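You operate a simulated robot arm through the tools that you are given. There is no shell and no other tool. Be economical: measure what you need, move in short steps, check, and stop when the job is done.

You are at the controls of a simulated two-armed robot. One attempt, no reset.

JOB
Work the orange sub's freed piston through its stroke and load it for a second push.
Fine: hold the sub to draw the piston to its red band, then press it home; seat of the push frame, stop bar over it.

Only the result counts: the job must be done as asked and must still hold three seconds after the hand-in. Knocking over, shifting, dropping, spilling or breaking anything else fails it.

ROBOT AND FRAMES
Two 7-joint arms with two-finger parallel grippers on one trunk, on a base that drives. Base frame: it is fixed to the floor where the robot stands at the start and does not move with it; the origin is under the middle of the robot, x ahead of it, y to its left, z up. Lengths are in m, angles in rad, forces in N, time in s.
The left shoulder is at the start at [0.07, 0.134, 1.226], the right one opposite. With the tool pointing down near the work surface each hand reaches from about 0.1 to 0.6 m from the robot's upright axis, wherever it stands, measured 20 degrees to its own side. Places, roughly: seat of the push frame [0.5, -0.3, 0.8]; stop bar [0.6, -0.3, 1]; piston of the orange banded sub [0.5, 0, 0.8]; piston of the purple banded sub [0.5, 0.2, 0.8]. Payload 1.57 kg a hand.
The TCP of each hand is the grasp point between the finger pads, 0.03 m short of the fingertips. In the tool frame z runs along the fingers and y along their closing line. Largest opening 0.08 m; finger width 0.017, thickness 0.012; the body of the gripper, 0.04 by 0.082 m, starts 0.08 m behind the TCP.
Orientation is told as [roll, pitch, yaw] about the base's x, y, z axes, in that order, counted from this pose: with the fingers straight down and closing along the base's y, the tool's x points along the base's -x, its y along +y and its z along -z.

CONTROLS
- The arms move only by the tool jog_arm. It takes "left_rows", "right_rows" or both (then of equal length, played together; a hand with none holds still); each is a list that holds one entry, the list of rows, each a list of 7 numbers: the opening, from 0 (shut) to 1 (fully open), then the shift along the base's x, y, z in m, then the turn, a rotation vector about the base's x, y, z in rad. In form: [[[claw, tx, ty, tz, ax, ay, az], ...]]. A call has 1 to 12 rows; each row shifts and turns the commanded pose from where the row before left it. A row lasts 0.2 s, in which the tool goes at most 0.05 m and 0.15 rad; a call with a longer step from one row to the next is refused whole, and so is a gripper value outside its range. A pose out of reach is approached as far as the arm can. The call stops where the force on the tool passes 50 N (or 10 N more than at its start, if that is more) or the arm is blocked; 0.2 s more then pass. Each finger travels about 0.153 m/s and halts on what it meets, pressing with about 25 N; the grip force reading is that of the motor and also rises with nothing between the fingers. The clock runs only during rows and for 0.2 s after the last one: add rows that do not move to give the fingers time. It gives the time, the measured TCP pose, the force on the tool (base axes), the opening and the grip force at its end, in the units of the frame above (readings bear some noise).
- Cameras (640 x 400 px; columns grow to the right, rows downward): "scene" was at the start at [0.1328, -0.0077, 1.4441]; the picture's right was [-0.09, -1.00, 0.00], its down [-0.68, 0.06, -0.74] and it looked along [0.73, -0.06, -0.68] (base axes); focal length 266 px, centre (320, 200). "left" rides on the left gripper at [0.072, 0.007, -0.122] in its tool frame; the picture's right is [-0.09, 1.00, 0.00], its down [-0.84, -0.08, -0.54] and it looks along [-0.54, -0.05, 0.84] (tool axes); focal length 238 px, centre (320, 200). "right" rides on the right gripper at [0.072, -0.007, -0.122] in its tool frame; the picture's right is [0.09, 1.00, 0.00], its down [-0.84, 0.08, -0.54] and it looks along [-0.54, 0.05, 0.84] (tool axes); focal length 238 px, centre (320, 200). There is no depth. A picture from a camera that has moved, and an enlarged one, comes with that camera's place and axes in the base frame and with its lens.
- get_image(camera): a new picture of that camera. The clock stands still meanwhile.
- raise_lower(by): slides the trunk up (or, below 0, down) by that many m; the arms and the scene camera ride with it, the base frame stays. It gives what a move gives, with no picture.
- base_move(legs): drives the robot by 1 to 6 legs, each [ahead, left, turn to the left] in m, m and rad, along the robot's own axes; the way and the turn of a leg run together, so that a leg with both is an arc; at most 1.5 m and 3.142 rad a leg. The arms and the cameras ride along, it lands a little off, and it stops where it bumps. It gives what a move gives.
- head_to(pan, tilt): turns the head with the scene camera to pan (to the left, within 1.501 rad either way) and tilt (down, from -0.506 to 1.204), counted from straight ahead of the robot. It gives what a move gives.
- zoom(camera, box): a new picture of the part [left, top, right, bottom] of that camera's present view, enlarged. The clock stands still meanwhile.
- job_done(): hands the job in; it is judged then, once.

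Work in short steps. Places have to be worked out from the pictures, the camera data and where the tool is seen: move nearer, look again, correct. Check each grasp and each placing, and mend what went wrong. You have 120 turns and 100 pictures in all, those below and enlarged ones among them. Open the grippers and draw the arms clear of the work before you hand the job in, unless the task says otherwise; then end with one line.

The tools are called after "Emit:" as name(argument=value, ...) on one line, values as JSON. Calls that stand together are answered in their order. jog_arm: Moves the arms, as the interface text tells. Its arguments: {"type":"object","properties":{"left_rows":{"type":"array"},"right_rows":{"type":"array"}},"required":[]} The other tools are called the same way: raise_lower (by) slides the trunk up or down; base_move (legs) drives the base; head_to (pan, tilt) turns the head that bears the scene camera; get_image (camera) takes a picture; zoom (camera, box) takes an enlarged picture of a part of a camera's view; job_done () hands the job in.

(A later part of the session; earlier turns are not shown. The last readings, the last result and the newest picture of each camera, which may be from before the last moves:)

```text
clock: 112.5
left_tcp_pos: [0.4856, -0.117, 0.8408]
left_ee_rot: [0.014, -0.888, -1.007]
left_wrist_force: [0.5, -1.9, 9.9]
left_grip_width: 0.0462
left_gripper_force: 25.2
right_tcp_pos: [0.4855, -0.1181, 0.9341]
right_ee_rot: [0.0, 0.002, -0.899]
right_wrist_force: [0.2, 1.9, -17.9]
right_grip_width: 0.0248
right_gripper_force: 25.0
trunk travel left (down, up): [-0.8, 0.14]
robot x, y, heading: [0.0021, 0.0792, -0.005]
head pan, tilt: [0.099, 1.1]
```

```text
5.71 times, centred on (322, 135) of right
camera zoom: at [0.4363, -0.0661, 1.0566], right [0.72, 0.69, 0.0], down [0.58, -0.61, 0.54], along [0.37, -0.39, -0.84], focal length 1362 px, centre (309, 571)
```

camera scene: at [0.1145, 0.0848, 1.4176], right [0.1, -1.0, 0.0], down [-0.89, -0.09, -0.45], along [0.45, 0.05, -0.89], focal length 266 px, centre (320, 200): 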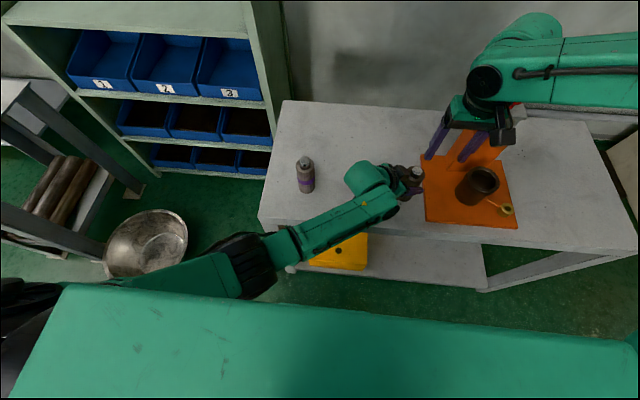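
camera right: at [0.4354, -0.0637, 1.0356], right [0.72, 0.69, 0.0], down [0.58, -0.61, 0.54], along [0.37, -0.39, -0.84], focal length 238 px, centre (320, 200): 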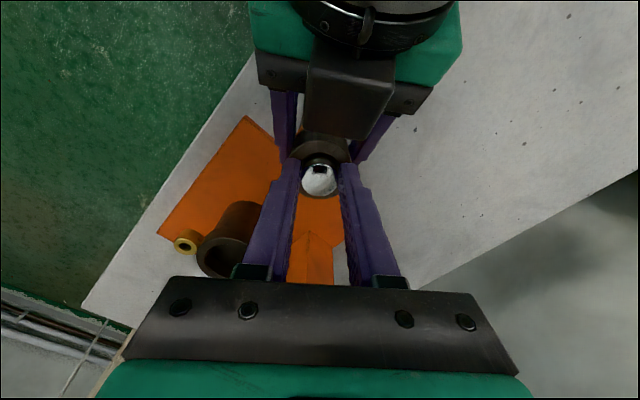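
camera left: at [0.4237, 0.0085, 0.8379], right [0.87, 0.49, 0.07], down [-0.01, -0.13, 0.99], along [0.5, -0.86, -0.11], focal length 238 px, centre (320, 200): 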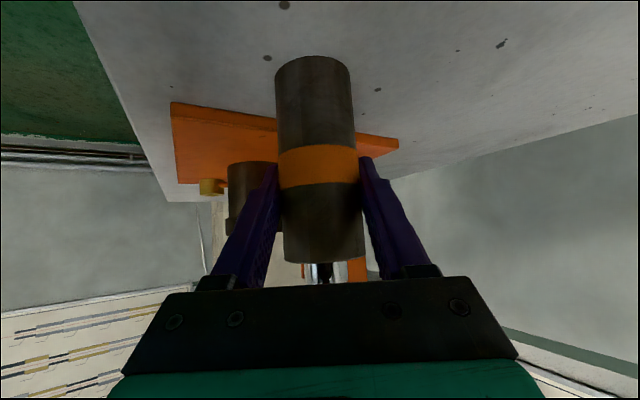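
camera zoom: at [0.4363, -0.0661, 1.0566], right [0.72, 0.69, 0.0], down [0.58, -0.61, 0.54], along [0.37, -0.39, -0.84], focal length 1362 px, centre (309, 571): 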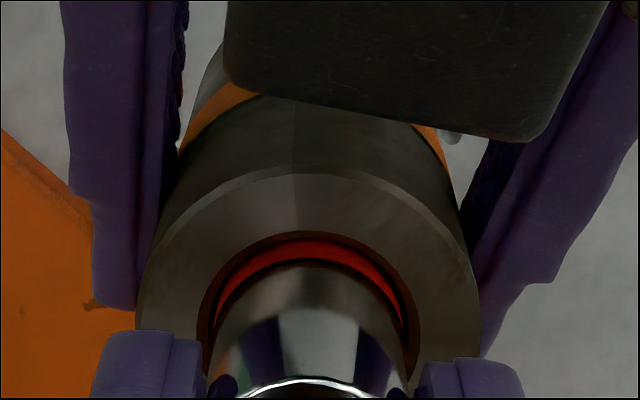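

The red band is clearly showing. One more short pull for margin; a hard stop would just slip.

Emit:
jog_arm(right_rows=[[[0, 0, 0, 0.0003, 0, 0, 0], [0, 0, 0, 0.0003, 0, 0, 0], [0, 0, 0, 0.0003, 0, 0, 0], [0, 0, 0, 0.0003, 0, 0, 0], [0, 0, 0, 0.0003, 0, 0, 0], [0, 0, 0, 0.0003, 0, 0, 0], [0, 0, 0, 0.0003, 0, 0, 0], [0, 0, 0, 0.0003, 0, 0, 0], [0, 0, 0, 0.0003, 0, 0, 0], [0, 0, 0, 0.0003, 0, 0, 0], [0, 0, 0, 0.0003, 0, 0, 0], [0, 0, 0, 0.0003, 0, 0, 0]]])

Emit:
zoom(camera="right", box=[280, 100, 364, 170])

```text
clock: 115.1
left_tcp_pos: [0.4853, -0.1161, 0.84]
left_ee_rot: [0.015, -0.889, -1.006]
left_wrist_force: [-1.7, 0.4, 9.4]
left_grip_width: 0.0465
left_gripper_force: 25.0
right_tcp_pos: [0.4866, -0.118, 0.9392]
right_ee_rot: [-0.001, 0.002, -0.902]
right_wrist_force: [2.1, -0.8, -16.9]
right_grip_width: 0.0249
right_gripper_force: 24.8
trunk travel left (down, up): [-0.8, 0.14]
robot x, y, heading: [-0.0019, 0.0813, -0.002]
head pan, tilt: [0.099, 1.1]
```

```text
5.71 times, centred on (322, 135) of right
camera zoom: at [0.4363, -0.0661, 1.0603], right [0.72, 0.69, 0.0], down [0.58, -0.61, 0.54], along [0.37, -0.39, -0.84], focal length 1362 px, centre (309, 571)
```

zoom: 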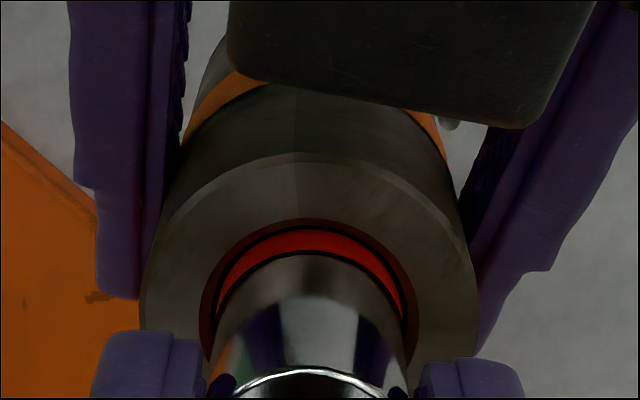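

The red band is clearly out, so the draw is done. Now I'll release the piston, raise the right hand clear, and lower the sub to the table with the left hand.

Emit:
jog_arm(right_rows=[[[0.5, 0, 0, 0, 0, 0, 0], [0.5, 0, 0, 0, 0, 0, 0], [0.5, 0, 0, 0.03, 0, 0, 0], [0.5, 0, 0, 0.04, 0, 0, 0], [0.5, 0, -0.04, 0.01, 0, 0, 0], [0.5, 0, -0.04, 0, 0, 0, 0], [0.5, 0, 0, 0, 0, 0, 0]]])

Emit:
jog_arm(left_rows=[[[0, 0.003, 0, -0.005, 0, 0, 0], [0, 0.003, 0, -0.005, 0, 0, 0], [0, 0, 0, -0.003, 0, 0, 0], [0, 0, 0, 0, 0, 0, 0]]])

```text
clock: 116.7
left_tcp_pos: [0.4844, -0.1155, 0.8389]
left_ee_rot: [0.012, -0.886, -1.003]
left_wrist_force: [-0.6, 0.7, -7.4]
left_grip_width: 0.046
left_gripper_force: 25.0
right_tcp_pos: [0.4889, -0.1974, 1.0164]
right_ee_rot: [0.002, 0.0, -0.901]
right_wrist_force: [0.0, 0.6, 0.4]
right_grip_width: 0.0399
right_gripper_force: 0.1
trunk travel left (down, up): [-0.8, 0.14]
robot x, y, heading: [-0.0002, 0.0792, -0.0]
head pan, tilt: [0.099, 1.1]
```

```text
clock: 117.7
left_tcp_pos: [0.4918, -0.107, 0.8179]
left_ee_rot: [0.023, -0.87, -1.006]
left_wrist_force: [0.7, -0.4, -8.4]
left_grip_width: 0.0464
left_gripper_force: 24.7
right_tcp_pos: [0.4888, -0.1991, 1.0171]
right_ee_rot: [-0.001, 0.002, -0.9]
right_wrist_force: [0.0, 0.7, 0.3]
right_grip_width: 0.0398
right_gripper_force: 0.0
trunk travel left (down, up): [-0.8, 0.14]
robot x, y, heading: [-0.0006, 0.0785, -0.004]
head pan, tilt: [0.099, 1.1]
```

Emit:
jog_arm(left_rows=[[[0, 0.002, 0, -0.002, 0, 0, 0], [0, 0, 0, -0.002, 0, 0, 0], [0, 0, 0, 0, 0, 0, 0]]])

Emit:
get_image(camera="left")

```text
clock: 118.5
left_tcp_pos: [0.4965, -0.1054, 0.8148]
left_ee_rot: [0.029, -0.871, -1.008]
left_wrist_force: [-4.0, 0.6, -0.8]
left_grip_width: 0.0464
left_gripper_force: 25.2
right_tcp_pos: [0.487, -0.1977, 1.0186]
right_ee_rot: [0.0, 0.0, -0.899]
right_wrist_force: [-0.6, 0.9, 0.0]
right_grip_width: 0.0401
right_gripper_force: 0.0
trunk travel left (down, up): [-0.8, 0.14]
robot x, y, heading: [0.0043, 0.0808, 0.001]
head pan, tilt: [0.099, 1.1]
```

```text
13 pictures are left
camera left: at [0.4234, 0.0164, 0.8398], right [0.86, 0.5, 0.09], down [-0.01, -0.16, 0.99], along [0.51, -0.85, -0.13], focal length 238 px, centre (320, 200)
```

left: 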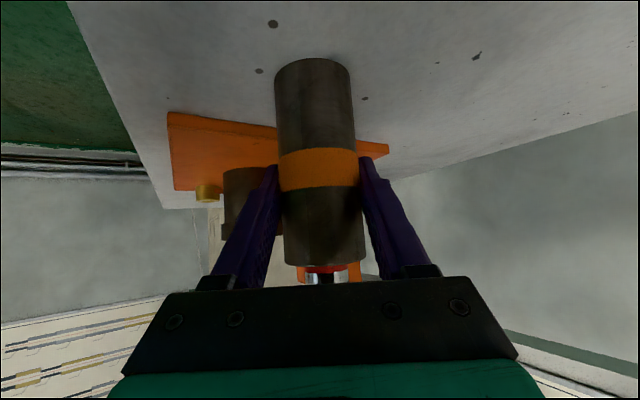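

It's resting on the table, and the red band is plainly visible above the rim. I'll release and withdraw the left hand.

Emit:
jog_arm(left_rows=[[[0.85, 0, 0, 0, 0, 0, 0], [0.85, 0, 0, 0, 0, 0, 0], [0.85, -0.011, 0.017, 0.008, 0, 0, 0], [0.85, -0.016, 0.025, 0.015, 0, 0, 0], [0.85, -0.016, 0.025, 0.02, 0, 0, 0], [0.85, -0.016, 0.025, 0.03, 0, 0, 0], [0.85, -0.01, 0.01, 0.04, 0, 0, 0], [0.85, -0.01, 0.01, 0.04, 0, 0, 0], [0.85, 0, 0, 0, 0, 0, 0]]], right_rows=[[[0.5, 0, 0, 0, 0, 0, 0], [0.5, 0, 0, 0, 0, 0, 0], [0.5, 0, 0, 0.02, 0, 0, 0.15], [0.5, 0, 0, 0.02, 0, 0, 0.15], [0.5, 0, 0, 0, 0, 0, 0.15], [0.5, 0, 0, 0, 0, 0, 0.15], [0.5, 0, 0, 0, 0, 0, 0.15], [0, 0, 0, 0, 0, 0, 0.15], [0, 0, 0, 0, 0, 0, 0]]])

Emit:
get_image(camera="right")

```text
clock: 120.5
left_tcp_pos: [0.4092, -0.0134, 0.9815]
left_ee_rot: [-0.004, -0.897, -1.0]
left_wrist_force: [-0.7, 0.8, -0.2]
left_grip_width: 0.0681
left_gripper_force: 0.2
right_tcp_pos: [0.4852, -0.1969, 1.0603]
right_ee_rot: [-0.001, 0.0, 0.003]
right_wrist_force: [-0.1, -0.1, -0.1]
right_grip_width: 0.0
right_gripper_force: 21.3
trunk travel left (down, up): [-0.8, 0.14]
robot x, y, heading: [-0.0009, 0.0771, 0.004]
head pan, tilt: [0.099, 1.1]
```

```text
12 pictures are left
camera right: at [0.4131, -0.2041, 1.1816], right [-0.09, 1.0, 0.0], down [0.84, 0.08, 0.54], along [0.54, 0.05, -0.84], focal length 238 px, centre (320, 200)
```

right: 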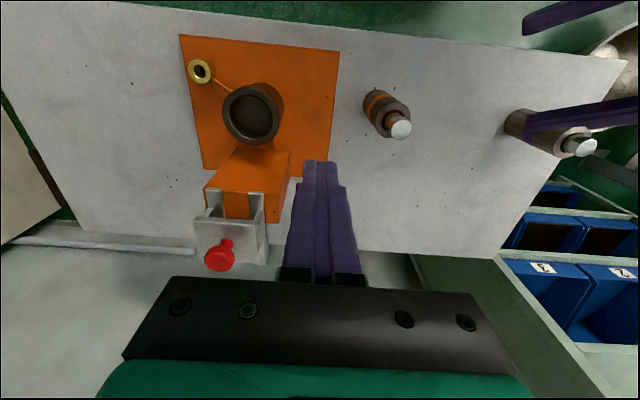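

The sub stands at about (0.488, -0.103) and the seat is at about (0.498, -0.294). To give the right arm better reach down low I'll lift the left hand and lower the trunk 10 cm.

Emit:
jog_arm(left_rows=[[[0.85, -0.01, 0.02, 0.04, 0, 0, 0], [0.85, -0.01, 0.02, 0.04, 0, 0, 0], [0.85, 0, 0.02, 0.04, 0, 0, 0], [0.85, 0, 0.02, 0.04, 0, 0, 0], [0.85, 0, 0, 0, 0, 0, 0]]], right_rows=[[[0, 0, 0, 0.03, 0, 0, 0], [0, 0, 0, 0.03, 0, 0, 0], [0, 0, 0, 0.02, 0, 0, 0], [0, 0, 0, 0, 0, 0, 0], [0, 0, 0, 0, 0, 0, 0]]])

Emit:
raise_lower(by=-0.1)

```text
clock: 121.7
left_tcp_pos: [0.3921, 0.0673, 1.1399]
left_ee_rot: [-0.001, -0.903, -0.998]
left_wrist_force: [0.4, 0.6, 0.2]
left_grip_width: 0.068
left_gripper_force: 0.1
left hand out of reach, approached as far as the arm can: row 4
right_tcp_pos: [0.4855, -0.1964, 1.1396]
right_ee_rot: [-0.002, 0.0, 0.0]
right_wrist_force: [-0.3, 0.6, 0.3]
right_grip_width: 0.0
right_gripper_force: 20.8
trunk travel left (down, up): [-0.8, 0.14]
robot x, y, heading: [-0.0021, 0.0818, -0.001]
head pan, tilt: [0.099, 1.1]
```

```text
clock: 123.0
left_tcp_pos: [0.3926, 0.0636, 1.0393]
left_ee_rot: [-0.001, -0.9, -0.999]
left_wrist_force: [-0.2, -0.2, 0.2]
left_grip_width: 0.068
left_gripper_force: 0.0
right_tcp_pos: [0.4853, -0.1979, 1.039]
right_ee_rot: [0.0, -0.001, -0.003]
right_wrist_force: [0.0, 0.1, 0.7]
right_grip_width: 0.0
right_gripper_force: 21.0
trunk travel left (down, up): [-0.7, 0.24]
robot x, y, heading: [-0.0041, 0.0799, 0.002]
head pan, tilt: [0.099, 1.1]
```

I'll move the closed right hand above the piston.

Emit:
jog_arm(right_rows=[[[0, 0.001, 0.032, 0, 0, 0, 0], [0, 0.001, 0.032, -0.02, 0, 0, 0], [0, 0.001, 0.031, -0.025, 0, 0, 0], [0, 0, 0, -0.025, 0, 0, 0], [0, 0, 0, 0, 0, 0, 0]]])

Emit:
get_image(camera="right")

```text
clock: 124.2
left_tcp_pos: [0.3921, 0.0661, 1.0392]
left_ee_rot: [-0.005, -0.901, -0.999]
left_wrist_force: [1.1, 0.6, -0.5]
left_grip_width: 0.0683
left_gripper_force: 0.0
right_tcp_pos: [0.4884, -0.1034, 0.969]
right_ee_rot: [-0.001, -0.001, -0.003]
right_wrist_force: [-0.5, 0.1, 0.2]
right_grip_width: 0.0
right_gripper_force: 21.3
trunk travel left (down, up): [-0.7, 0.24]
robot x, y, heading: [0.0004, 0.0804, -0.002]
head pan, tilt: [0.099, 1.1]
```

```text
11 pictures are left
camera right: at [0.4163, -0.1093, 1.091], right [-0.09, 1.0, 0.0], down [0.84, 0.08, 0.54], along [0.54, 0.05, -0.84], focal length 238 px, centre (320, 200)
```

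right: 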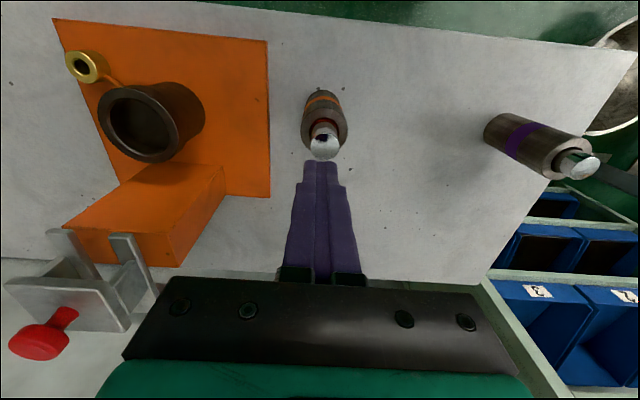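

Reach is good. The piston is at about (0.486, -0.099), so I'll correct, descend to contact and begin pressing.

Emit:
jog_arm(right_rows=[[[0, -0.002, 0.0045, -0.012, 0, 0, 0], [0, 0, 0, -0.012, 0, 0, 0], [0, 0, 0, -0.006, 0, 0, 0], [0, 0, 0, -0.003, 0, 0, 0], [0, 0, 0, -0.003, 0, 0, 0], [0, 0, 0, 0, 0, 0, 0]]])

Emit:
jog_arm(right_rows=[[[0, 0, 0, -0.002, 0, 0, 0], [0, 0, 0, -0.002, 0, 0, 0], [0, 0, 0, -0.002, 0, 0, 0], [0, 0, 0, -0.002, 0, 0, 0]]])

```text
clock: 125.6
left_tcp_pos: [0.3914, 0.0654, 1.0401]
left_ee_rot: [-0.003, -0.901, -0.999]
left_wrist_force: [0.5, -0.3, -0.8]
left_grip_width: 0.0679
left_gripper_force: 0.0
right_tcp_pos: [0.4872, -0.0995, 0.9321]
right_ee_rot: [-0.001, 0.0, -0.001]
right_wrist_force: [-0.4, -0.6, -0.4]
right_grip_width: 0.0004
right_gripper_force: 20.8
trunk travel left (down, up): [-0.7, 0.24]
robot x, y, heading: [-0.0046, 0.0847, 0.001]
head pan, tilt: [0.099, 1.1]
```

```text
clock: 126.6
left_tcp_pos: [0.3921, 0.0647, 1.0397]
left_ee_rot: [-0.001, -0.902, -0.998]
left_wrist_force: [-0.4, 0.7, -0.8]
left_grip_width: 0.068
left_gripper_force: 0.1
right_tcp_pos: [0.4875, -0.0964, 0.9259]
right_ee_rot: [-0.001, -0.001, -0.001]
right_wrist_force: [0.3, -0.4, 3.7]
right_grip_width: 0.0
right_gripper_force: 21.3
trunk travel left (down, up): [-0.7, 0.24]
robot x, y, heading: [0.0031, 0.0784, 0.001]
head pan, tilt: [0.099, 1.1]
```

Contact is at piston top z≈0.897. I'll continue pressing gently.

Emit:
jog_arm(right_rows=[[[0, 0, -0.002, -0.001, 0, 0, 0], [0, 0, 0, -0.001, 0, 0, 0], [0, 0, 0, -0.001, 0, 0, 0], [0, 0, 0, -0.001, 0, 0, 0], [0, 0, 0, -0.001, 0, 0, 0], [0, 0, 0, -0.001, 0, 0, 0], [0, 0, 0, -0.001, 0, 0, 0], [0, 0, 0, -0.001, 0, 0, 0]]])

Emit:
jog_arm(right_rows=[[[0, 0, 0, -0.001, 0, 0, 0], [0, 0, 0, -0.001, 0, 0, 0], [0, 0, 0, -0.001, 0, 0, 0], [0, 0, 0, -0.001, 0, 0, 0], [0, 0, 0, -0.001, 0, 0, 0], [0, 0, 0, -0.001, 0, 0, 0], [0, 0, 0, -0.001, 0, 0, 0], [0, 0, 0, -0.001, 0, 0, 0], [0, 0, 0, -0.001, 0, 0, 0], [0, 0, 0, -0.001, 0, 0, 0]]])

```text
clock: 128.4
left_tcp_pos: [0.3905, 0.0662, 1.0413]
left_ee_rot: [-0.001, -0.904, -0.998]
left_wrist_force: [0.1, -0.4, -0.3]
left_grip_width: 0.0678
left_gripper_force: 0.0
right_tcp_pos: [0.4849, -0.0984, 0.9192]
right_ee_rot: [-0.002, -0.006, -0.001]
right_wrist_force: [6.4, 2.6, 26.6]
right_grip_width: 0.0
right_gripper_force: 21.4
trunk travel left (down, up): [-0.7, 0.24]
robot x, y, heading: [-0.0017, 0.0775, -0.0]
head pan, tilt: [0.099, 1.1]
```

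```text
clock: 130.6
left_tcp_pos: [0.3907, 0.0671, 1.0404]
left_ee_rot: [-0.001, -0.905, -1.0]
left_wrist_force: [-0.1, 0.1, 0.0]
left_grip_width: 0.0679
left_gripper_force: 0.0
right_tcp_pos: [0.4854, -0.0985, 0.9088]
right_ee_rot: [0.0, -0.004, -0.001]
right_wrist_force: [7.1, 1.8, 25.7]
right_grip_width: 0.0
right_gripper_force: 21.3
trunk travel left (down, up): [-0.7, 0.24]
robot x, y, heading: [0.001, 0.0755, -0.001]
head pan, tilt: [0.099, 1.1]
```

The piston is sliding in steadily at about 26 N. I'll continue.

Emit:
jog_arm(right_rows=[[[0, 0, 0, -0.001, 0, 0, 0], [0, 0, 0, -0.001, 0, 0, 0], [0, 0, 0, -0.001, 0, 0, 0], [0, 0, 0, -0.001, 0, 0, 0], [0, 0, 0, -0.001, 0, 0, 0], [0, 0, 0, -0.001, 0, 0, 0], [0, 0, 0, -0.001, 0, 0, 0], [0, 0, 0, -0.001, 0, 0, 0], [0, 0, 0, -0.001, 0, 0, 0], [0, 0, 0, -0.001, 0, 0, 0]]])

Emit:
jog_arm(right_rows=[[[0, 0, 0, -0.001, 0, 0, 0], [0, 0, 0, -0.001, 0, 0, 0], [0, 0, 0, -0.001, 0, 0, 0], [0, 0, 0, -0.001, 0, 0, 0], [0, 0, 0, -0.001, 0, 0, 0], [0, 0, 0, -0.001, 0, 0, 0], [0, 0, 0, -0.001, 0, 0, 0], [0, 0, 0, -0.001, 0, 0, 0], [0, 0, 0, -0.001, 0, 0, 0], [0, 0, 0, -0.001, 0, 0, 0]]])

Emit:
jog_arm(right_rows=[[[0, 0, 0, -0.001, 0, 0, 0], [0, 0, 0, -0.001, 0, 0, 0], [0, 0, 0, -0.001, 0, 0, 0], [0, 0, 0, -0.001, 0, 0, 0], [0, 0, 0, -0.001, 0, 0, 0], [0, 0, 0, -0.001, 0, 0, 0], [0, 0, 0, -0.001, 0, 0, 0], [0, 0, 0, -0.001, 0, 0, 0]]])

```text
clock: 132.8
left_tcp_pos: [0.3895, 0.066, 1.0407]
left_ee_rot: [-0.001, -0.904, -1.0]
left_wrist_force: [0.1, -0.1, -0.2]
left_grip_width: 0.0679
left_gripper_force: 0.1
right_tcp_pos: [0.4845, -0.0975, 0.8999]
right_ee_rot: [-0.002, -0.003, -0.001]
right_wrist_force: [8.6, 0.9, 27.8]
right_grip_width: 0.0003
right_gripper_force: 21.4
trunk travel left (down, up): [-0.7, 0.24]
robot x, y, heading: [-0.0026, 0.0798, 0.005]
head pan, tilt: [0.099, 1.1]
```

```text
clock: 135.0
left_tcp_pos: [0.3909, 0.0672, 1.0403]
left_ee_rot: [-0.003, -0.904, -1.0]
left_wrist_force: [0.9, -0.1, -0.5]
left_grip_width: 0.0679
left_gripper_force: 0.1
right_tcp_pos: [0.4848, -0.0993, 0.8897]
right_ee_rot: [-0.002, -0.003, -0.002]
right_wrist_force: [8.3, 2.8, 26.7]
right_grip_width: 0.0
right_gripper_force: 21.0
trunk travel left (down, up): [-0.7, 0.24]
robot x, y, heading: [-0.0025, 0.0807, 0.001]
head pan, tilt: [0.099, 1.1]
```

```text
clock: 136.8
left_tcp_pos: [0.3869, 0.0668, 1.0425]
left_ee_rot: [0.0, -0.907, -1.002]
left_wrist_force: [-0.3, -0.6, -1.5]
left_grip_width: 0.0681
left_gripper_force: 0.1
right_tcp_pos: [0.4857, -0.0977, 0.8858]
right_ee_rot: [0.0, -0.015, 0.002]
right_wrist_force: [7.9, -3.6, 46.7]
right_grip_width: 0.0
right_gripper_force: 21.6
trunk travel left (down, up): [-0.7, 0.24]
robot x, y, heading: [0.0006, 0.0816, -0.002]
head pan, tilt: [0.099, 1.1]
```

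The force rose to 47 N, so it's at the end of travel. I'll lift off and look.

Emit:
jog_arm(right_rows=[[[0, 0, 0, 0.005, 0, 0, 0], [0, 0, 0, 0.03, 0, 0, 0], [1, 0, 0, 0.04, 0, 0, 0], [1, 0, 0, 0, 0, 0, 0], [1, 0, 0, 0, 0, 0, 0]]])

Emit:
get_image(camera="right")

```text
clock: 138.0
left_tcp_pos: [0.3922, 0.0649, 1.0395]
left_ee_rot: [-0.001, -0.899, -0.999]
left_wrist_force: [0.1, 0.5, -0.3]
left_grip_width: 0.0679
left_gripper_force: 0.1
right_tcp_pos: [0.4847, -0.1005, 0.954]
right_ee_rot: [0.0, 0.0, -0.001]
right_wrist_force: [-0.2, -0.6, -0.3]
right_grip_width: 0.08
right_gripper_force: 0.1
trunk travel left (down, up): [-0.7, 0.24]
robot x, y, heading: [0.001, 0.0771, -0.002]
head pan, tilt: [0.099, 1.1]
```

```text
10 pictures are left
camera right: at [0.4135, -0.1069, 1.0768], right [-0.09, 1.0, 0.0], down [0.84, 0.08, 0.54], along [0.54, 0.05, -0.84], focal length 238 px, centre (320, 200)
```

right: 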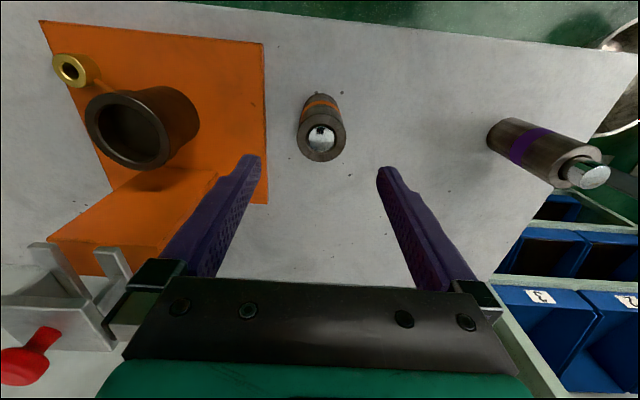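

The piston is now home, essentially flush. I'll lower the open right hand around the top 25 mm of the body and grip.

Emit:
jog_arm(right_rows=[[[1, 0.002, 0.001, -0.03, 0, 0, 0], [1, 0, 0, -0.03, 0, 0, 0], [1, 0, 0, -0.025, 0, 0, 0], [1, 0, 0, -0.012, 0, 0, 0], [1, 0, 0, 0, 0, 0, 0], [0, 0, 0, 0, 0, 0, 0], [0, 0, 0, 0, 0, 0, 0], [0, 0, 0, 0, 0, 0, 0]]])

Emit:
jog_arm(right_rows=[[[0, 0, 0, 0.01, 0, 0, 0], [0, 0, 0, 0.02, 0, 0, 0], [0, 0, 0, 0.03, 0, 0, 0], [0, 0, 0, 0.03, 0, 0, 0], [0, 0, 0, 0.025, 0, 0, 0], [0, 0, 0, 0, 0, 0, 0]]])

```text
clock: 139.8
left_tcp_pos: [0.3912, 0.0644, 1.0396]
left_ee_rot: [-0.004, -0.901, -0.999]
left_wrist_force: [-0.8, 0.7, 1.1]
left_grip_width: 0.068
left_gripper_force: 0.0
right_tcp_pos: [0.4888, -0.099, 0.8584]
right_ee_rot: [-0.001, 0.0, -0.002]
right_wrist_force: [0.4, 0.3, -0.5]
right_grip_width: 0.0462
right_gripper_force: 25.2
trunk travel left (down, up): [-0.7, 0.24]
robot x, y, heading: [-0.0021, 0.0763, 0.0]
head pan, tilt: [0.099, 1.1]
```

```text
clock: 141.2
left_tcp_pos: [0.3931, 0.064, 1.0396]
left_ee_rot: [-0.003, -0.897, -0.997]
left_wrist_force: [0.3, 0.2, 0.5]
left_grip_width: 0.0679
left_gripper_force: 0.0
right_tcp_pos: [0.4873, -0.0975, 0.9715]
right_ee_rot: [0.0, 0.001, -0.002]
right_wrist_force: [-1.3, 0.1, -8.4]
right_grip_width: 0.0463
right_gripper_force: 25.6
trunk travel left (down, up): [-0.7, 0.24]
robot x, y, heading: [-0.0035, 0.0791, -0.001]
head pan, tilt: [0.099, 1.1]
```

Lifted, with the full weight in the right hand. I'll carry it over the seat.

Emit:
jog_arm(right_rows=[[[0, 0.0022, -0.0393, 0.002, 0, 0, 0], [0, 0.0022, -0.0393, 0.002, 0, 0, 0], [0, 0.0022, -0.0393, 0, 0, 0, 0], [0, 0.0022, -0.0393, 0, 0, 0, 0], [0, 0.0022, -0.0393, 0, 0, 0, 0], [0, 0, 0, 0, 0, 0, 0]]])

Emit:
head_to(pan=-0.7, tilt=0.85)

Emit:
get_image(camera="right")

Emit:
get_image(camera="scene")

```text
clock: 142.6
left_tcp_pos: [0.3923, 0.0649, 1.0398]
left_ee_rot: [-0.003, -0.901, -0.998]
left_wrist_force: [-0.3, 0.4, 0.3]
left_grip_width: 0.068
left_gripper_force: 0.1
right_tcp_pos: [0.501, -0.2948, 0.9754]
right_ee_rot: [0.0, 0.001, -0.002]
right_wrist_force: [0.1, 0.1, -8.2]
right_grip_width: 0.0458
right_gripper_force: 24.8
trunk travel left (down, up): [-0.7, 0.24]
robot x, y, heading: [0.0001, 0.0784, 0.001]
head pan, tilt: [0.099, 1.1]
```

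```text
clock: 143.8
left_tcp_pos: [0.3938, 0.0641, 1.0397]
left_ee_rot: [-0.006, -0.899, -0.998]
left_wrist_force: [-0.2, -0.4, -0.6]
left_grip_width: 0.0679
left_gripper_force: 0.0
right_tcp_pos: [0.5021, -0.2947, 0.9762]
right_ee_rot: [0.001, 0.002, -0.002]
right_wrist_force: [0.4, -0.1, -7.4]
right_grip_width: 0.0459
right_gripper_force: 25.1
trunk travel left (down, up): [-0.7, 0.24]
robot x, y, heading: [-0.0033, 0.0783, 0.003]
head pan, tilt: [-0.7, 0.85]
```

```text
9 pictures are left
camera right: at [0.4306, -0.3009, 1.098], right [-0.09, 1.0, 0.0], down [0.84, 0.08, 0.54], along [0.54, 0.05, -0.84], focal length 238 px, centre (320, 200)
```

right: 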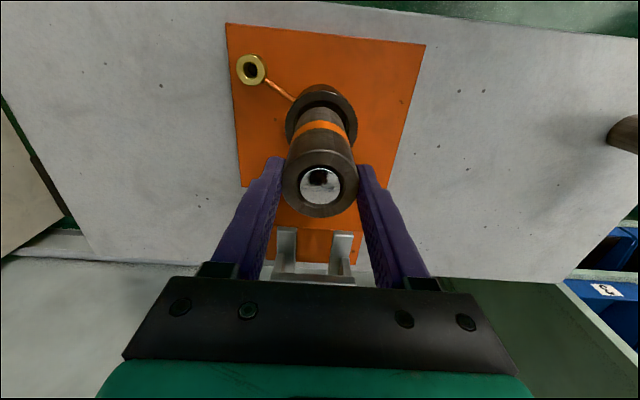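

```text
8 pictures are left
camera scene: at [0.1111, 0.0278, 1.3354], right [-0.64, -0.77, 0.0], down [-0.58, 0.48, -0.66], along [0.5, -0.42, -0.75], focal length 266 px, centre (320, 200)
```

scene: 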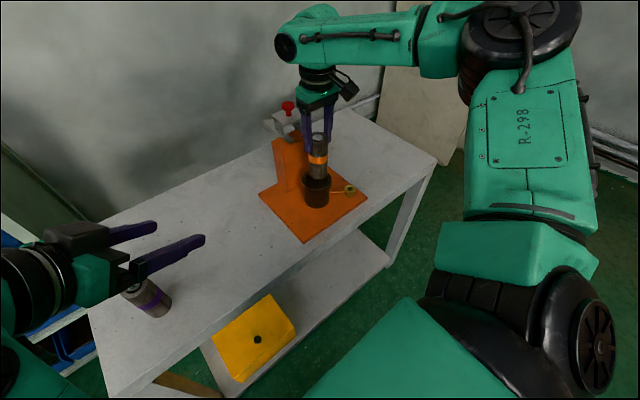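

The sub is at (0.501, -0.294) and the cup centre is about (0.497, -0.293). I'll shift 3.5 mm back, lower to just above the rim, and check from the head camera.

Emit:
jog_arm(right_rows=[[[0, -0.0035, 0.001, -0.01, 0, 0, 0], [0, 0, 0, -0.01, 0, 0, 0], [0, 0, 0, 0, 0, 0, 0]]])

Emit:
zoom(camera="scene", box=[260, 90, 376, 220])

```text
clock: 144.6
left_tcp_pos: [0.393, 0.0651, 1.0389]
left_ee_rot: [-0.004, -0.899, -0.999]
left_wrist_force: [-0.6, -0.5, 0.7]
left_grip_width: 0.0681
left_gripper_force: 0.1
right_tcp_pos: [0.4971, -0.2947, 0.9553]
right_ee_rot: [-0.001, 0.001, -0.002]
right_wrist_force: [-0.1, -0.5, -8.4]
right_grip_width: 0.0463
right_gripper_force: 25.6
trunk travel left (down, up): [-0.7, 0.24]
robot x, y, heading: [-0.0033, 0.0783, 0.003]
head pan, tilt: [-0.7, 0.85]
```

```text
3.08 times, centred on (318, 155) of scene
camera zoom: at [0.111, 0.0277, 1.3354], right [-0.64, -0.76, 0.0], down [-0.58, 0.48, -0.66], along [0.5, -0.42, -0.75], focal length 818 px, centre (326, 338)
```

zoom: 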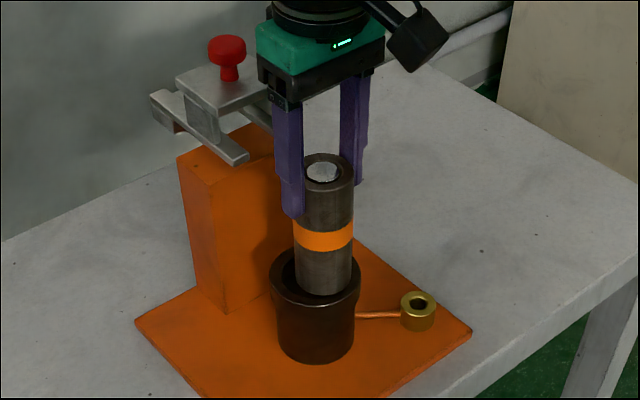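

The two views put the cup centre near x≈0.501. I'll shift +4 mm and lower gently while watching force.

Emit:
jog_arm(right_rows=[[[0, 0.004, 0.0005, 0, 0, 0, 0], [0, 0, 0, -0.006, 0, 0, 0], [0, 0, 0, -0.004, 0, 0, 0], [0, 0, 0, -0.004, 0, 0, 0], [0, 0, 0, -0.004, 0, 0, 0], [0, 0, 0, 0, 0, 0, 0]]])

```text
clock: 146.0
left_tcp_pos: [0.3947, 0.0647, 1.0403]
left_ee_rot: [-0.005, -0.897, -0.999]
left_wrist_force: [0.9, 0.1, -0.9]
left_grip_width: 0.068
left_gripper_force: 0.0
right_tcp_pos: [0.5032, -0.2943, 0.9373]
right_ee_rot: [0.0, 0.001, -0.002]
right_wrist_force: [4.5, 2.1, -6.0]
right_grip_width: 0.0465
right_gripper_force: 25.0
trunk travel left (down, up): [-0.7, 0.24]
robot x, y, heading: [0.0047, 0.0808, 0.001]
head pan, tilt: [-0.7, 0.85]
```

It's entering, with light contact on the near wall. I'll shift +3 mm in x and continue down.

Emit:
jog_arm(right_rows=[[[0, 0.003, 0.001, 0, 0, 0, 0], [0, 0, 0, -0.004, 0, 0, 0], [0, 0, 0, -0.005, 0, 0, 0], [0, 0, 0, -0.005, 0, 0, 0], [0, 0, 0, 0, 0, 0, 0]]])

Emit:
jog_arm(right_rows=[[[0, 0, 0, -0.005, 0, 0, 0], [0, 0, 0, -0.005, 0, 0, 0], [0, 0, 0, -0.005, 0, 0, 0], [0, 0, 0, 0, 0, 0, 0]]])

```text
clock: 147.2
left_tcp_pos: [0.3908, 0.0651, 1.0391]
left_ee_rot: [0.001, -0.903, -0.999]
left_wrist_force: [0.0, -0.3, -0.4]
left_grip_width: 0.068
left_gripper_force: 0.1
right_tcp_pos: [0.5021, -0.2945, 0.9264]
right_ee_rot: [-0.002, -0.006, -0.002]
right_wrist_force: [4.0, -6.8, 21.3]
right_grip_width: 0.0457
right_gripper_force: 24.6
trunk travel left (down, up): [-0.7, 0.24]
robot x, y, heading: [-0.0002, 0.0826, -0.003]
head pan, tilt: [-0.7, 0.85]
```

```text
clock: 147.7
left_tcp_pos: [0.3881, 0.0662, 1.0411]
left_ee_rot: [0.004, -0.903, -1.002]
left_wrist_force: [-0.4, -0.3, -0.7]
left_grip_width: 0.068
left_gripper_force: 0.1
right_tcp_pos: [0.5009, -0.2935, 0.9281]
right_ee_rot: [-0.008, -0.016, 0.0]
right_wrist_force: [-9.7, 0.8, 22.7]
right_grip_width: 0.0458
right_gripper_force: 25.1
trunk travel left (down, up): [-0.7, 0.24]
robot x, y, heading: [-0.0003, 0.0801, 0.002]
head pan, tilt: [-0.7, 0.85]
stopped in row 2 (right hand): the force on the tool passed its limit (the readings are from after the stop); the commanded pose is now the measured one
```

Blocked near TCP z 0.927, so I'll look before going on.

Emit:
zoom(camera="scene", box=[280, 130, 350, 220])

```text
4.44 times, centred on (315, 175) of scene
camera zoom: at [0.1043, 0.0311, 1.3361], right [-0.65, -0.76, 0.0], down [-0.57, 0.48, -0.66], along [0.51, -0.43, -0.75], focal length 1181 px, centre (342, 311)
```

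zoom: 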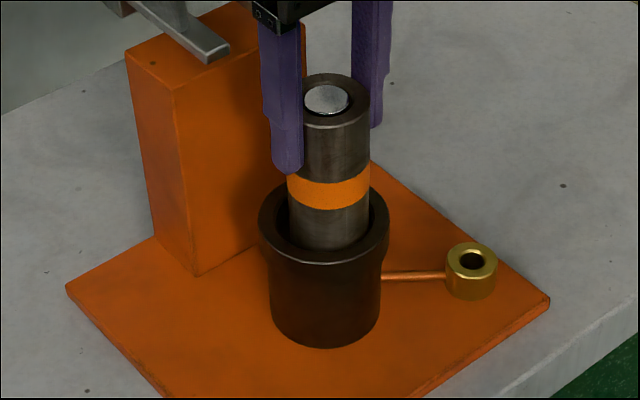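

The sub seems caught on an inner shoulder of the cup, sitting slightly toward the robot. I'll lift 7 mm, shift +4 mm in x and try again gently.

Emit:
jog_arm(right_rows=[[[0, 0, 0, 0.007, 0, 0, 0], [0, 0.004, 0, 0, 0, 0, 0], [0, 0, 0, 0, 0, 0, 0], [0, 0, 0, -0.002, 0, 0, 0], [0, 0, 0, -0.002, 0, 0, 0], [0, 0, 0, -0.002, 0, 0, 0], [0, 0, 0, -0.002, 0, 0, 0], [0, 0, 0, -0.002, 0, 0, 0], [0, 0, 0, 0, 0, 0, 0]]])

```text
clock: 149.7
left_tcp_pos: [0.3867, 0.0657, 1.043]
left_ee_rot: [0.002, -0.903, -1.004]
left_wrist_force: [0.7, 0.0, 0.4]
left_grip_width: 0.068
left_gripper_force: 0.0
right_tcp_pos: [0.5075, -0.2946, 0.927]
right_ee_rot: [-0.013, -0.026, 0.001]
right_wrist_force: [6.2, -15.4, 45.5]
right_grip_width: 0.0464
right_gripper_force: 24.8
trunk travel left (down, up): [-0.7, 0.24]
robot x, y, heading: [0.001, 0.0803, 0.0]
head pan, tilt: [-0.7, 0.85]
```

The vertical stop is at the same height for both x positions, with firm force, so this is the cup floor: sub bottom ≈0.813 and top ≈0.92, just under the stop bar's height. I'll relax the load, recentre and release.

Emit:
jog_arm(right_rows=[[[0, -0.002, 0, 0.003, 0, 0, 0], [0, -0.002, -0.001, 0.002, 0, 0, 0], [0, 0, 0, 0, 0, 0, 0]]])

```text
clock: 150.5
left_tcp_pos: [0.391, 0.0663, 1.0398]
left_ee_rot: [-0.002, -0.902, -1.0]
left_wrist_force: [0.0, 0.7, 0.5]
left_grip_width: 0.068
left_gripper_force: 0.0
right_tcp_pos: [0.5065, -0.2936, 0.9268]
right_ee_rot: [-0.005, -0.014, 0.0]
right_wrist_force: [11.1, -2.8, 25.1]
right_grip_width: 0.046
right_gripper_force: 25.2
trunk travel left (down, up): [-0.7, 0.24]
robot x, y, heading: [-0.0001, 0.0772, -0.0]
head pan, tilt: [-0.7, 0.85]
```

Emit:
jog_arm(right_rows=[[[0, 0, 0, 0.002, 0, 0, 0], [0, 0, 0, 0.002, 0, 0, 0], [0, 0, 0, 0, 0, 0, 0]]])

Emit:
zoom(camera="right", box=[220, 50, 420, 250])

```text
clock: 151.3
left_tcp_pos: [0.3918, 0.0644, 1.04]
left_ee_rot: [-0.002, -0.902, -0.999]
left_wrist_force: [0.0, 0.0, 0.8]
left_grip_width: 0.068
left_gripper_force: 0.1
right_tcp_pos: [0.5035, -0.2953, 0.9266]
right_ee_rot: [-0.005, -0.002, 0.0]
right_wrist_force: [0.9, 2.0, -6.1]
right_grip_width: 0.0465
right_gripper_force: 24.8
trunk travel left (down, up): [-0.7, 0.24]
robot x, y, heading: [-0.0002, 0.0813, -0.0]
head pan, tilt: [-0.7, 0.85]
```

```text
2.00 times, centred on (320, 150) of right
camera zoom: at [0.432, -0.3017, 1.0484], right [-0.09, 1.0, -0.01], down [0.84, 0.08, 0.54], along [0.54, 0.04, -0.84], focal length 477 px, centre (320, 300)
```

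zoom: 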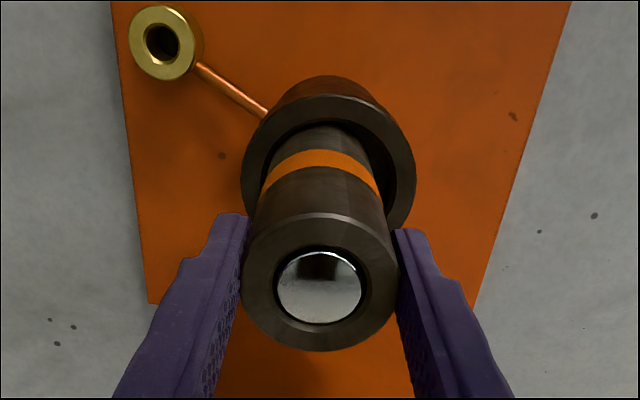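

The cup centre is now measured at (0.504, -0.293) and the sub is about 2 mm off in y. I'll centre exactly and test whether it goes deeper.

Emit:
jog_arm(right_rows=[[[0, 0.0005, 0.002, 0.002, 0, 0, 0], [0, 0, 0, 0, 0, 0, 0], [0, 0, 0, -0.0015, 0, 0, 0], [0, 0, 0, -0.0015, 0, 0, 0], [0, 0, 0, -0.0015, 0, 0, 0], [0, 0, 0, -0.0015, 0, 0, 0], [0, 0, 0, 0, 0, 0, 0]]])

```text
clock: 152.9
left_tcp_pos: [0.3901, 0.0645, 1.0409]
left_ee_rot: [0.0, -0.903, -1.002]
left_wrist_force: [0.2, 0.2, 0.2]
left_grip_width: 0.068
left_gripper_force: 0.0
right_tcp_pos: [0.5055, -0.2951, 0.9269]
right_ee_rot: [-0.007, -0.017, -0.003]
right_wrist_force: [5.1, -8.7, 23.7]
right_grip_width: 0.0463
right_gripper_force: 25.0
trunk travel left (down, up): [-0.7, 0.24]
robot x, y, heading: [0.0001, 0.0806, -0.0]
head pan, tilt: [-0.7, 0.85]
```

It stops at exactly the same height again, and the post top (≈0.919) matches the sub's top there, so it is on the seat floor. I'll relax the load and open the hand.

Emit:
jog_arm(right_rows=[[[0, -0.001, 0, 0.004, 0, 0, 0], [0, 0, 0, 0, 0, 0, 0], [0.4, 0, 0, 0, 0, 0, 0], [0.75, 0, 0, 0, 0, 0, 0], [0.75, 0, 0, 0, 0, 0, 0]]])

Emit:
jog_arm(right_rows=[[[0.8, 0, 0, 0.03, 0, 0, 0], [0.8, 0, 0, 0.03, 0, 0, 0], [0.8, -0.02, 0, 0.03, 0, 0, 0], [0.8, -0.02, 0, 0.03, 0, 0, 0], [0.8, 0, 0, 0, 0, 0, 0]]])

Emit:
get_image(camera="right")

```text
clock: 154.1
left_tcp_pos: [0.3919, 0.0647, 1.0401]
left_ee_rot: [-0.001, -0.901, -0.999]
left_wrist_force: [0.1, 0.9, 0.1]
left_grip_width: 0.068
left_gripper_force: 0.0
right_tcp_pos: [0.5043, -0.2946, 0.9268]
right_ee_rot: [-0.005, -0.008, -0.001]
right_wrist_force: [-0.5, 0.2, 0.6]
right_grip_width: 0.0599
right_gripper_force: 0.1
trunk travel left (down, up): [-0.7, 0.24]
robot x, y, heading: [-0.0018, 0.0793, -0.005]
head pan, tilt: [-0.7, 0.85]
```

```text
clock: 155.3
left_tcp_pos: [0.393, 0.066, 1.0396]
left_ee_rot: [-0.005, -0.9, -0.998]
left_wrist_force: [0.4, 0.9, 0.3]
left_grip_width: 0.068
left_gripper_force: 0.1
right_tcp_pos: [0.4638, -0.2951, 1.0487]
right_ee_rot: [-0.004, -0.009, -0.003]
right_wrist_force: [0.0, -0.3, 0.7]
right_grip_width: 0.0642
right_gripper_force: 0.0
trunk travel left (down, up): [-0.7, 0.24]
robot x, y, heading: [0.0016, 0.0783, -0.005]
head pan, tilt: [-0.7, 0.85]
```

```text
4 pictures are left
camera right: at [0.3913, -0.3006, 1.1695], right [-0.09, 1.0, -0.01], down [0.83, 0.08, 0.55], along [0.55, 0.05, -0.84], focal length 238 px, centre (320, 200)
```

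right: 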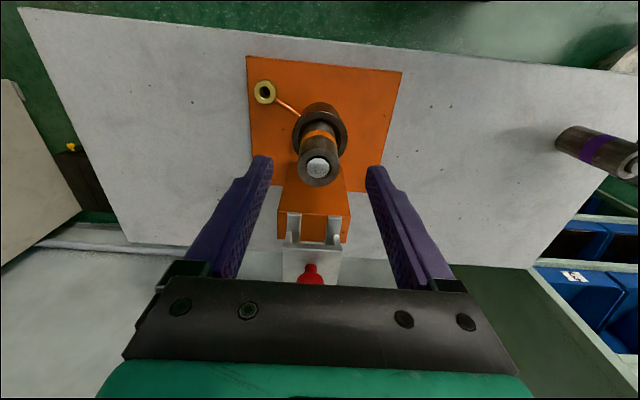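

The sub stands in the cup. One closer look from the head camera will show its tilt and the stop bar's geometry.

Emit:
zoom(camera="scene", box=[250, 90, 360, 215])

```text
3.20 times, centred on (305, 152) of scene
camera zoom: at [0.1109, 0.0285, 1.3355], right [-0.64, -0.76, 0.0], down [-0.57, 0.48, -0.66], along [0.5, -0.43, -0.75], focal length 850 px, centre (368, 352)
```

zoom: 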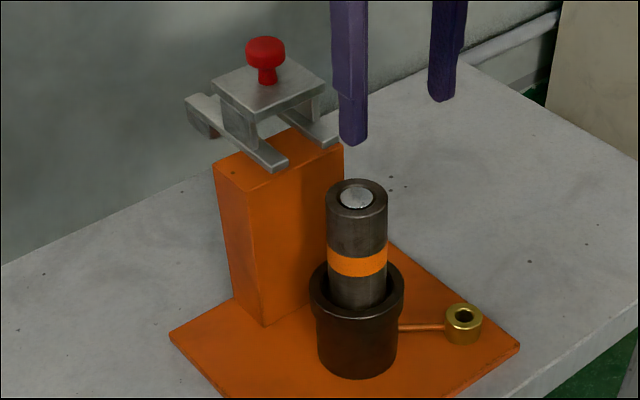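

The sub is upright and seated. The knob is at about (0.602, -0.292, 1.005), too far for a straight-down hand, so I'll tilt the right hand forward and approach it.

Emit:
jog_arm(right_rows=[[[0.8, 0, 0, 0.02, 0, -0.15, 0], [0.8, 0, 0, 0.01, 0, -0.15, 0], [0.8, 0, 0, 0, 0, -0.15, 0], [0.8, 0.01, 0, 0, 0, -0.15, 0], [0.8, 0.015, 0.001, 0, 0, -0.15, 0], [0.8, 0.02, 0.002, 0, 0, -0.14, 0], [0.8, 0, 0, 0, 0, 0, 0]]])

Emit:
get_image(camera="right")

```text
clock: 156.9
left_tcp_pos: [0.3916, 0.066, 1.0401]
left_ee_rot: [-0.003, -0.903, -0.998]
left_wrist_force: [0.5, -0.4, -0.6]
left_grip_width: 0.0682
left_gripper_force: 0.1
right_tcp_pos: [0.5105, -0.2916, 1.0798]
right_ee_rot: [-0.004, -0.9, -0.001]
right_wrist_force: [-0.3, -0.1, -0.1]
right_grip_width: 0.0641
right_gripper_force: 0.0
trunk travel left (down, up): [-0.7, 0.24]
robot x, y, heading: [0.0032, 0.08, -0.0]
head pan, tilt: [-0.7, 0.85]
```

```text
2 pictures are left
camera right: at [0.3689, -0.2977, 1.0982], right [-0.05, 1.0, -0.07], down [0.09, 0.08, 0.99], along [0.99, 0.05, -0.1], focal length 238 px, centre (320, 200)
```

right: 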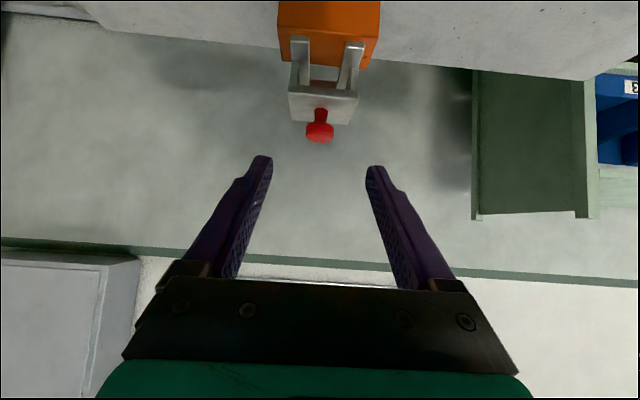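

The knob is confirmed at (0.602, -0.291, 1.006). I'll approach diagonally and grip it.

Emit:
jog_arm(right_rows=[[[0.8, 0.029, 0, -0.023, 0, 0, 0], [0.8, 0.029, 0, -0.023, 0, 0, 0], [0.8, 0.015, 0, -0.012, 0, 0, 0], [0.8, 0.015, 0, -0.011, 0, 0, 0], [0.8, 0, 0, 0, 0, 0, 0]]])

Emit:
jog_arm(right_rows=[[[0, 0, 0, 0, 0, 0, 0], [0, 0, 0, 0, 0, 0, 0], [0, 0, 0, 0, 0, 0, 0]]])

```text
clock: 158.1
left_tcp_pos: [0.3924, 0.0645, 1.0401]
left_ee_rot: [-0.002, -0.902, -1.002]
left_wrist_force: [-0.3, 0.1, 0.5]
left_grip_width: 0.0679
left_gripper_force: 0.1
right_tcp_pos: [0.5971, -0.2923, 1.0097]
right_ee_rot: [-0.005, -0.901, -0.003]
right_wrist_force: [0.0, -0.4, 0.2]
right_grip_width: 0.0641
right_gripper_force: 0.1
trunk travel left (down, up): [-0.7, 0.24]
robot x, y, heading: [-0.0007, 0.0834, 0.001]
head pan, tilt: [-0.7, 0.85]
```

```text
clock: 158.9
left_tcp_pos: [0.3917, 0.0647, 1.0388]
left_ee_rot: [-0.001, -0.902, -1.003]
left_wrist_force: [0.0, 0.9, 0.1]
left_grip_width: 0.068
left_gripper_force: 0.1
right_tcp_pos: [0.5985, -0.2926, 1.0085]
right_ee_rot: [-0.003, -0.9, -0.001]
right_wrist_force: [-0.2, -1.5, 0.5]
right_grip_width: 0.0295
right_gripper_force: 25.3
trunk travel left (down, up): [-0.7, 0.24]
robot x, y, heading: [-0.0032, 0.0795, 0.001]
head pan, tilt: [-0.7, 0.85]
```

The knob is gripped at 0.0295 wide. I'll pull the bar slowly toward the robot.

Emit:
jog_arm(right_rows=[[[0, -0.003, 0, 0, 0, 0, 0], [0, -0.005, 0, 0, 0, 0, 0], [0, -0.005, 0, 0, 0, 0, 0], [0, -0.005, 0, 0, 0, 0, 0], [0, 0, 0, 0, 0, 0, 0]]])

```text
clock: 160.1
left_tcp_pos: [0.3923, 0.0636, 1.0399]
left_ee_rot: [-0.002, -0.899, -1.0]
left_wrist_force: [0.1, 0.2, -0.3]
left_grip_width: 0.0682
left_gripper_force: 0.1
right_tcp_pos: [0.5792, -0.2925, 1.0089]
right_ee_rot: [-0.002, -0.897, -0.003]
right_wrist_force: [0.4, -4.4, 0.3]
right_grip_width: 0.0295
right_gripper_force: 25.0
trunk travel left (down, up): [-0.7, 0.24]
robot x, y, heading: [0.0041, 0.0765, -0.005]
head pan, tilt: [-0.7, 0.85]
```

It slides easily. I'll continue in steps and watch for the end stop.

Emit:
jog_arm(right_rows=[[[0, -0.006, -0.0005, 0, 0, 0, 0], [0, -0.006, 0, 0, 0, 0, 0], [0, -0.006, 0, 0, 0, 0, 0], [0, -0.006, 0, 0, 0, 0, 0], [0, -0.006, 0, 0, 0, 0, 0], [0, -0.006, 0, 0, 0, 0, 0], [0, 0, 0, 0, 0, 0, 0]]])

Emit:
jog_arm(right_rows=[[[0, -0.006, 0, 0, 0, 0, 0], [0, -0.006, 0, 0, 0, 0, 0], [0, -0.006, 0, 0, 0, 0, 0], [0, -0.006, 0, 0, 0, 0, 0], [0, -0.006, 0, 0, 0, 0, 0], [0, 0, 0, 0, 0, 0, 0]]])

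```text
clock: 161.7
left_tcp_pos: [0.3918, 0.0643, 1.0393]
left_ee_rot: [-0.002, -0.901, -1.0]
left_wrist_force: [0.6, -0.1, -0.9]
left_grip_width: 0.0681
left_gripper_force: 0.1
right_tcp_pos: [0.5437, -0.2928, 1.0081]
right_ee_rot: [-0.004, -0.901, -0.002]
right_wrist_force: [1.3, -6.2, 2.2]
right_grip_width: 0.0299
right_gripper_force: 25.1
trunk travel left (down, up): [-0.7, 0.24]
robot x, y, heading: [0.0011, 0.0779, 0.002]
head pan, tilt: [-0.7, 0.85]
```

```text
clock: 163.1
left_tcp_pos: [0.392, 0.0637, 1.0403]
left_ee_rot: [0.0, -0.901, -1.0]
left_wrist_force: [0.8, -0.3, -0.2]
left_grip_width: 0.0679
left_gripper_force: 0.1
right_tcp_pos: [0.5135, -0.2918, 1.0086]
right_ee_rot: [-0.003, -0.901, -0.002]
right_wrist_force: [0.3, -5.5, 5.7]
right_grip_width: 0.0295
right_gripper_force: 25.4
trunk travel left (down, up): [-0.7, 0.24]
robot x, y, heading: [0.001, 0.0791, -0.001]
head pan, tilt: [-0.7, 0.85]
```

Emit:
jog_arm(right_rows=[[[0, -0.005, 0, 0, 0, 0, 0], [0, -0.005, 0, 0, 0, 0, 0], [0, -0.003, 0, 0, 0, 0, 0], [0, 0, 0, 0, 0, 0, 0]]])

Emit:
zoom(camera="scene", box=[250, 80, 370, 215])

```text
clock: 164.1
left_tcp_pos: [0.3919, 0.0643, 1.0396]
left_ee_rot: [0.0, -0.9, -1.001]
left_wrist_force: [0.5, -0.4, -0.4]
left_grip_width: 0.068
left_gripper_force: 0.1
right_tcp_pos: [0.5012, -0.2922, 1.0081]
right_ee_rot: [-0.003, -0.899, 0.0]
right_wrist_force: [2.3, -5.4, 6.5]
right_grip_width: 0.0296
right_gripper_force: 24.9
trunk travel left (down, up): [-0.7, 0.24]
robot x, y, heading: [0.004, 0.0785, -0.003]
head pan, tilt: [-0.7, 0.85]
```

```text
2.96 times, centred on (310, 148) of scene
camera zoom: at [0.1089, 0.0277, 1.3357], right [-0.64, -0.76, 0.0], down [-0.57, 0.48, -0.66], along [0.5, -0.43, -0.75], focal length 788 px, centre (350, 356)
```

zoom: 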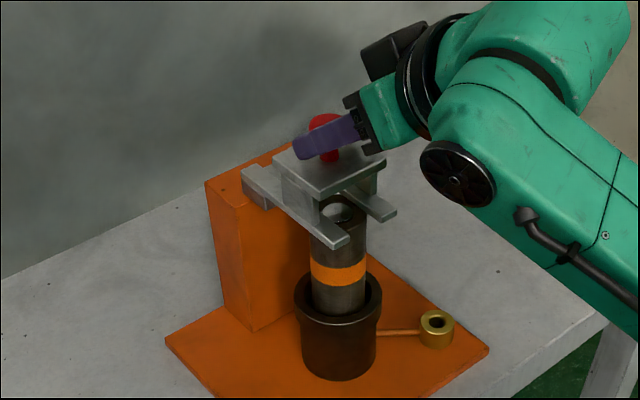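

The bar with its fork is now over the sub, knob centre ≈0.504. I'll check gently whether an end stop is just ahead.

Emit:
jog_arm(right_rows=[[[0, -0.002, 0, 0, 0, 0, 0], [0, -0.002, 0, 0, 0, 0, 0], [0, 0, 0, 0, 0, 0, 0]]])

```text
clock: 164.9
left_tcp_pos: [0.3923, 0.0638, 1.0395]
left_ee_rot: [-0.002, -0.9, -0.998]
left_wrist_force: [-0.3, -0.1, 0.1]
left_grip_width: 0.0684
left_gripper_force: 0.1
right_tcp_pos: [0.4978, -0.2911, 1.0094]
right_ee_rot: [-0.004, -0.901, -0.002]
right_wrist_force: [6.3, -4.7, 7.4]
right_grip_width: 0.0293
right_gripper_force: 24.9
trunk travel left (down, up): [-0.7, 0.24]
robot x, y, heading: [0.0029, 0.0809, 0.001]
head pan, tilt: [-0.7, 0.85]
```

Emit:
jog_arm(right_rows=[[[0, -0.002, 0, 0, 0, 0, 0], [0, -0.002, 0, 0, 0, 0, 0], [0, 0, 0, 0, 0, 0, 0]]])

```text
clock: 165.7
left_tcp_pos: [0.3945, 0.0639, 1.039]
left_ee_rot: [-0.004, -0.898, -0.998]
left_wrist_force: [0.6, 0.2, -0.2]
left_grip_width: 0.0681
left_gripper_force: 0.2
right_tcp_pos: [0.4963, -0.2916, 1.0081]
right_ee_rot: [-0.004, -0.898, -0.003]
right_wrist_force: [16.4, -5.4, 8.9]
right_grip_width: 0.0296
right_gripper_force: 24.8
trunk travel left (down, up): [-0.7, 0.24]
robot x, y, heading: [-0.0015, 0.0814, 0.0]
head pan, tilt: [-0.7, 0.85]
```

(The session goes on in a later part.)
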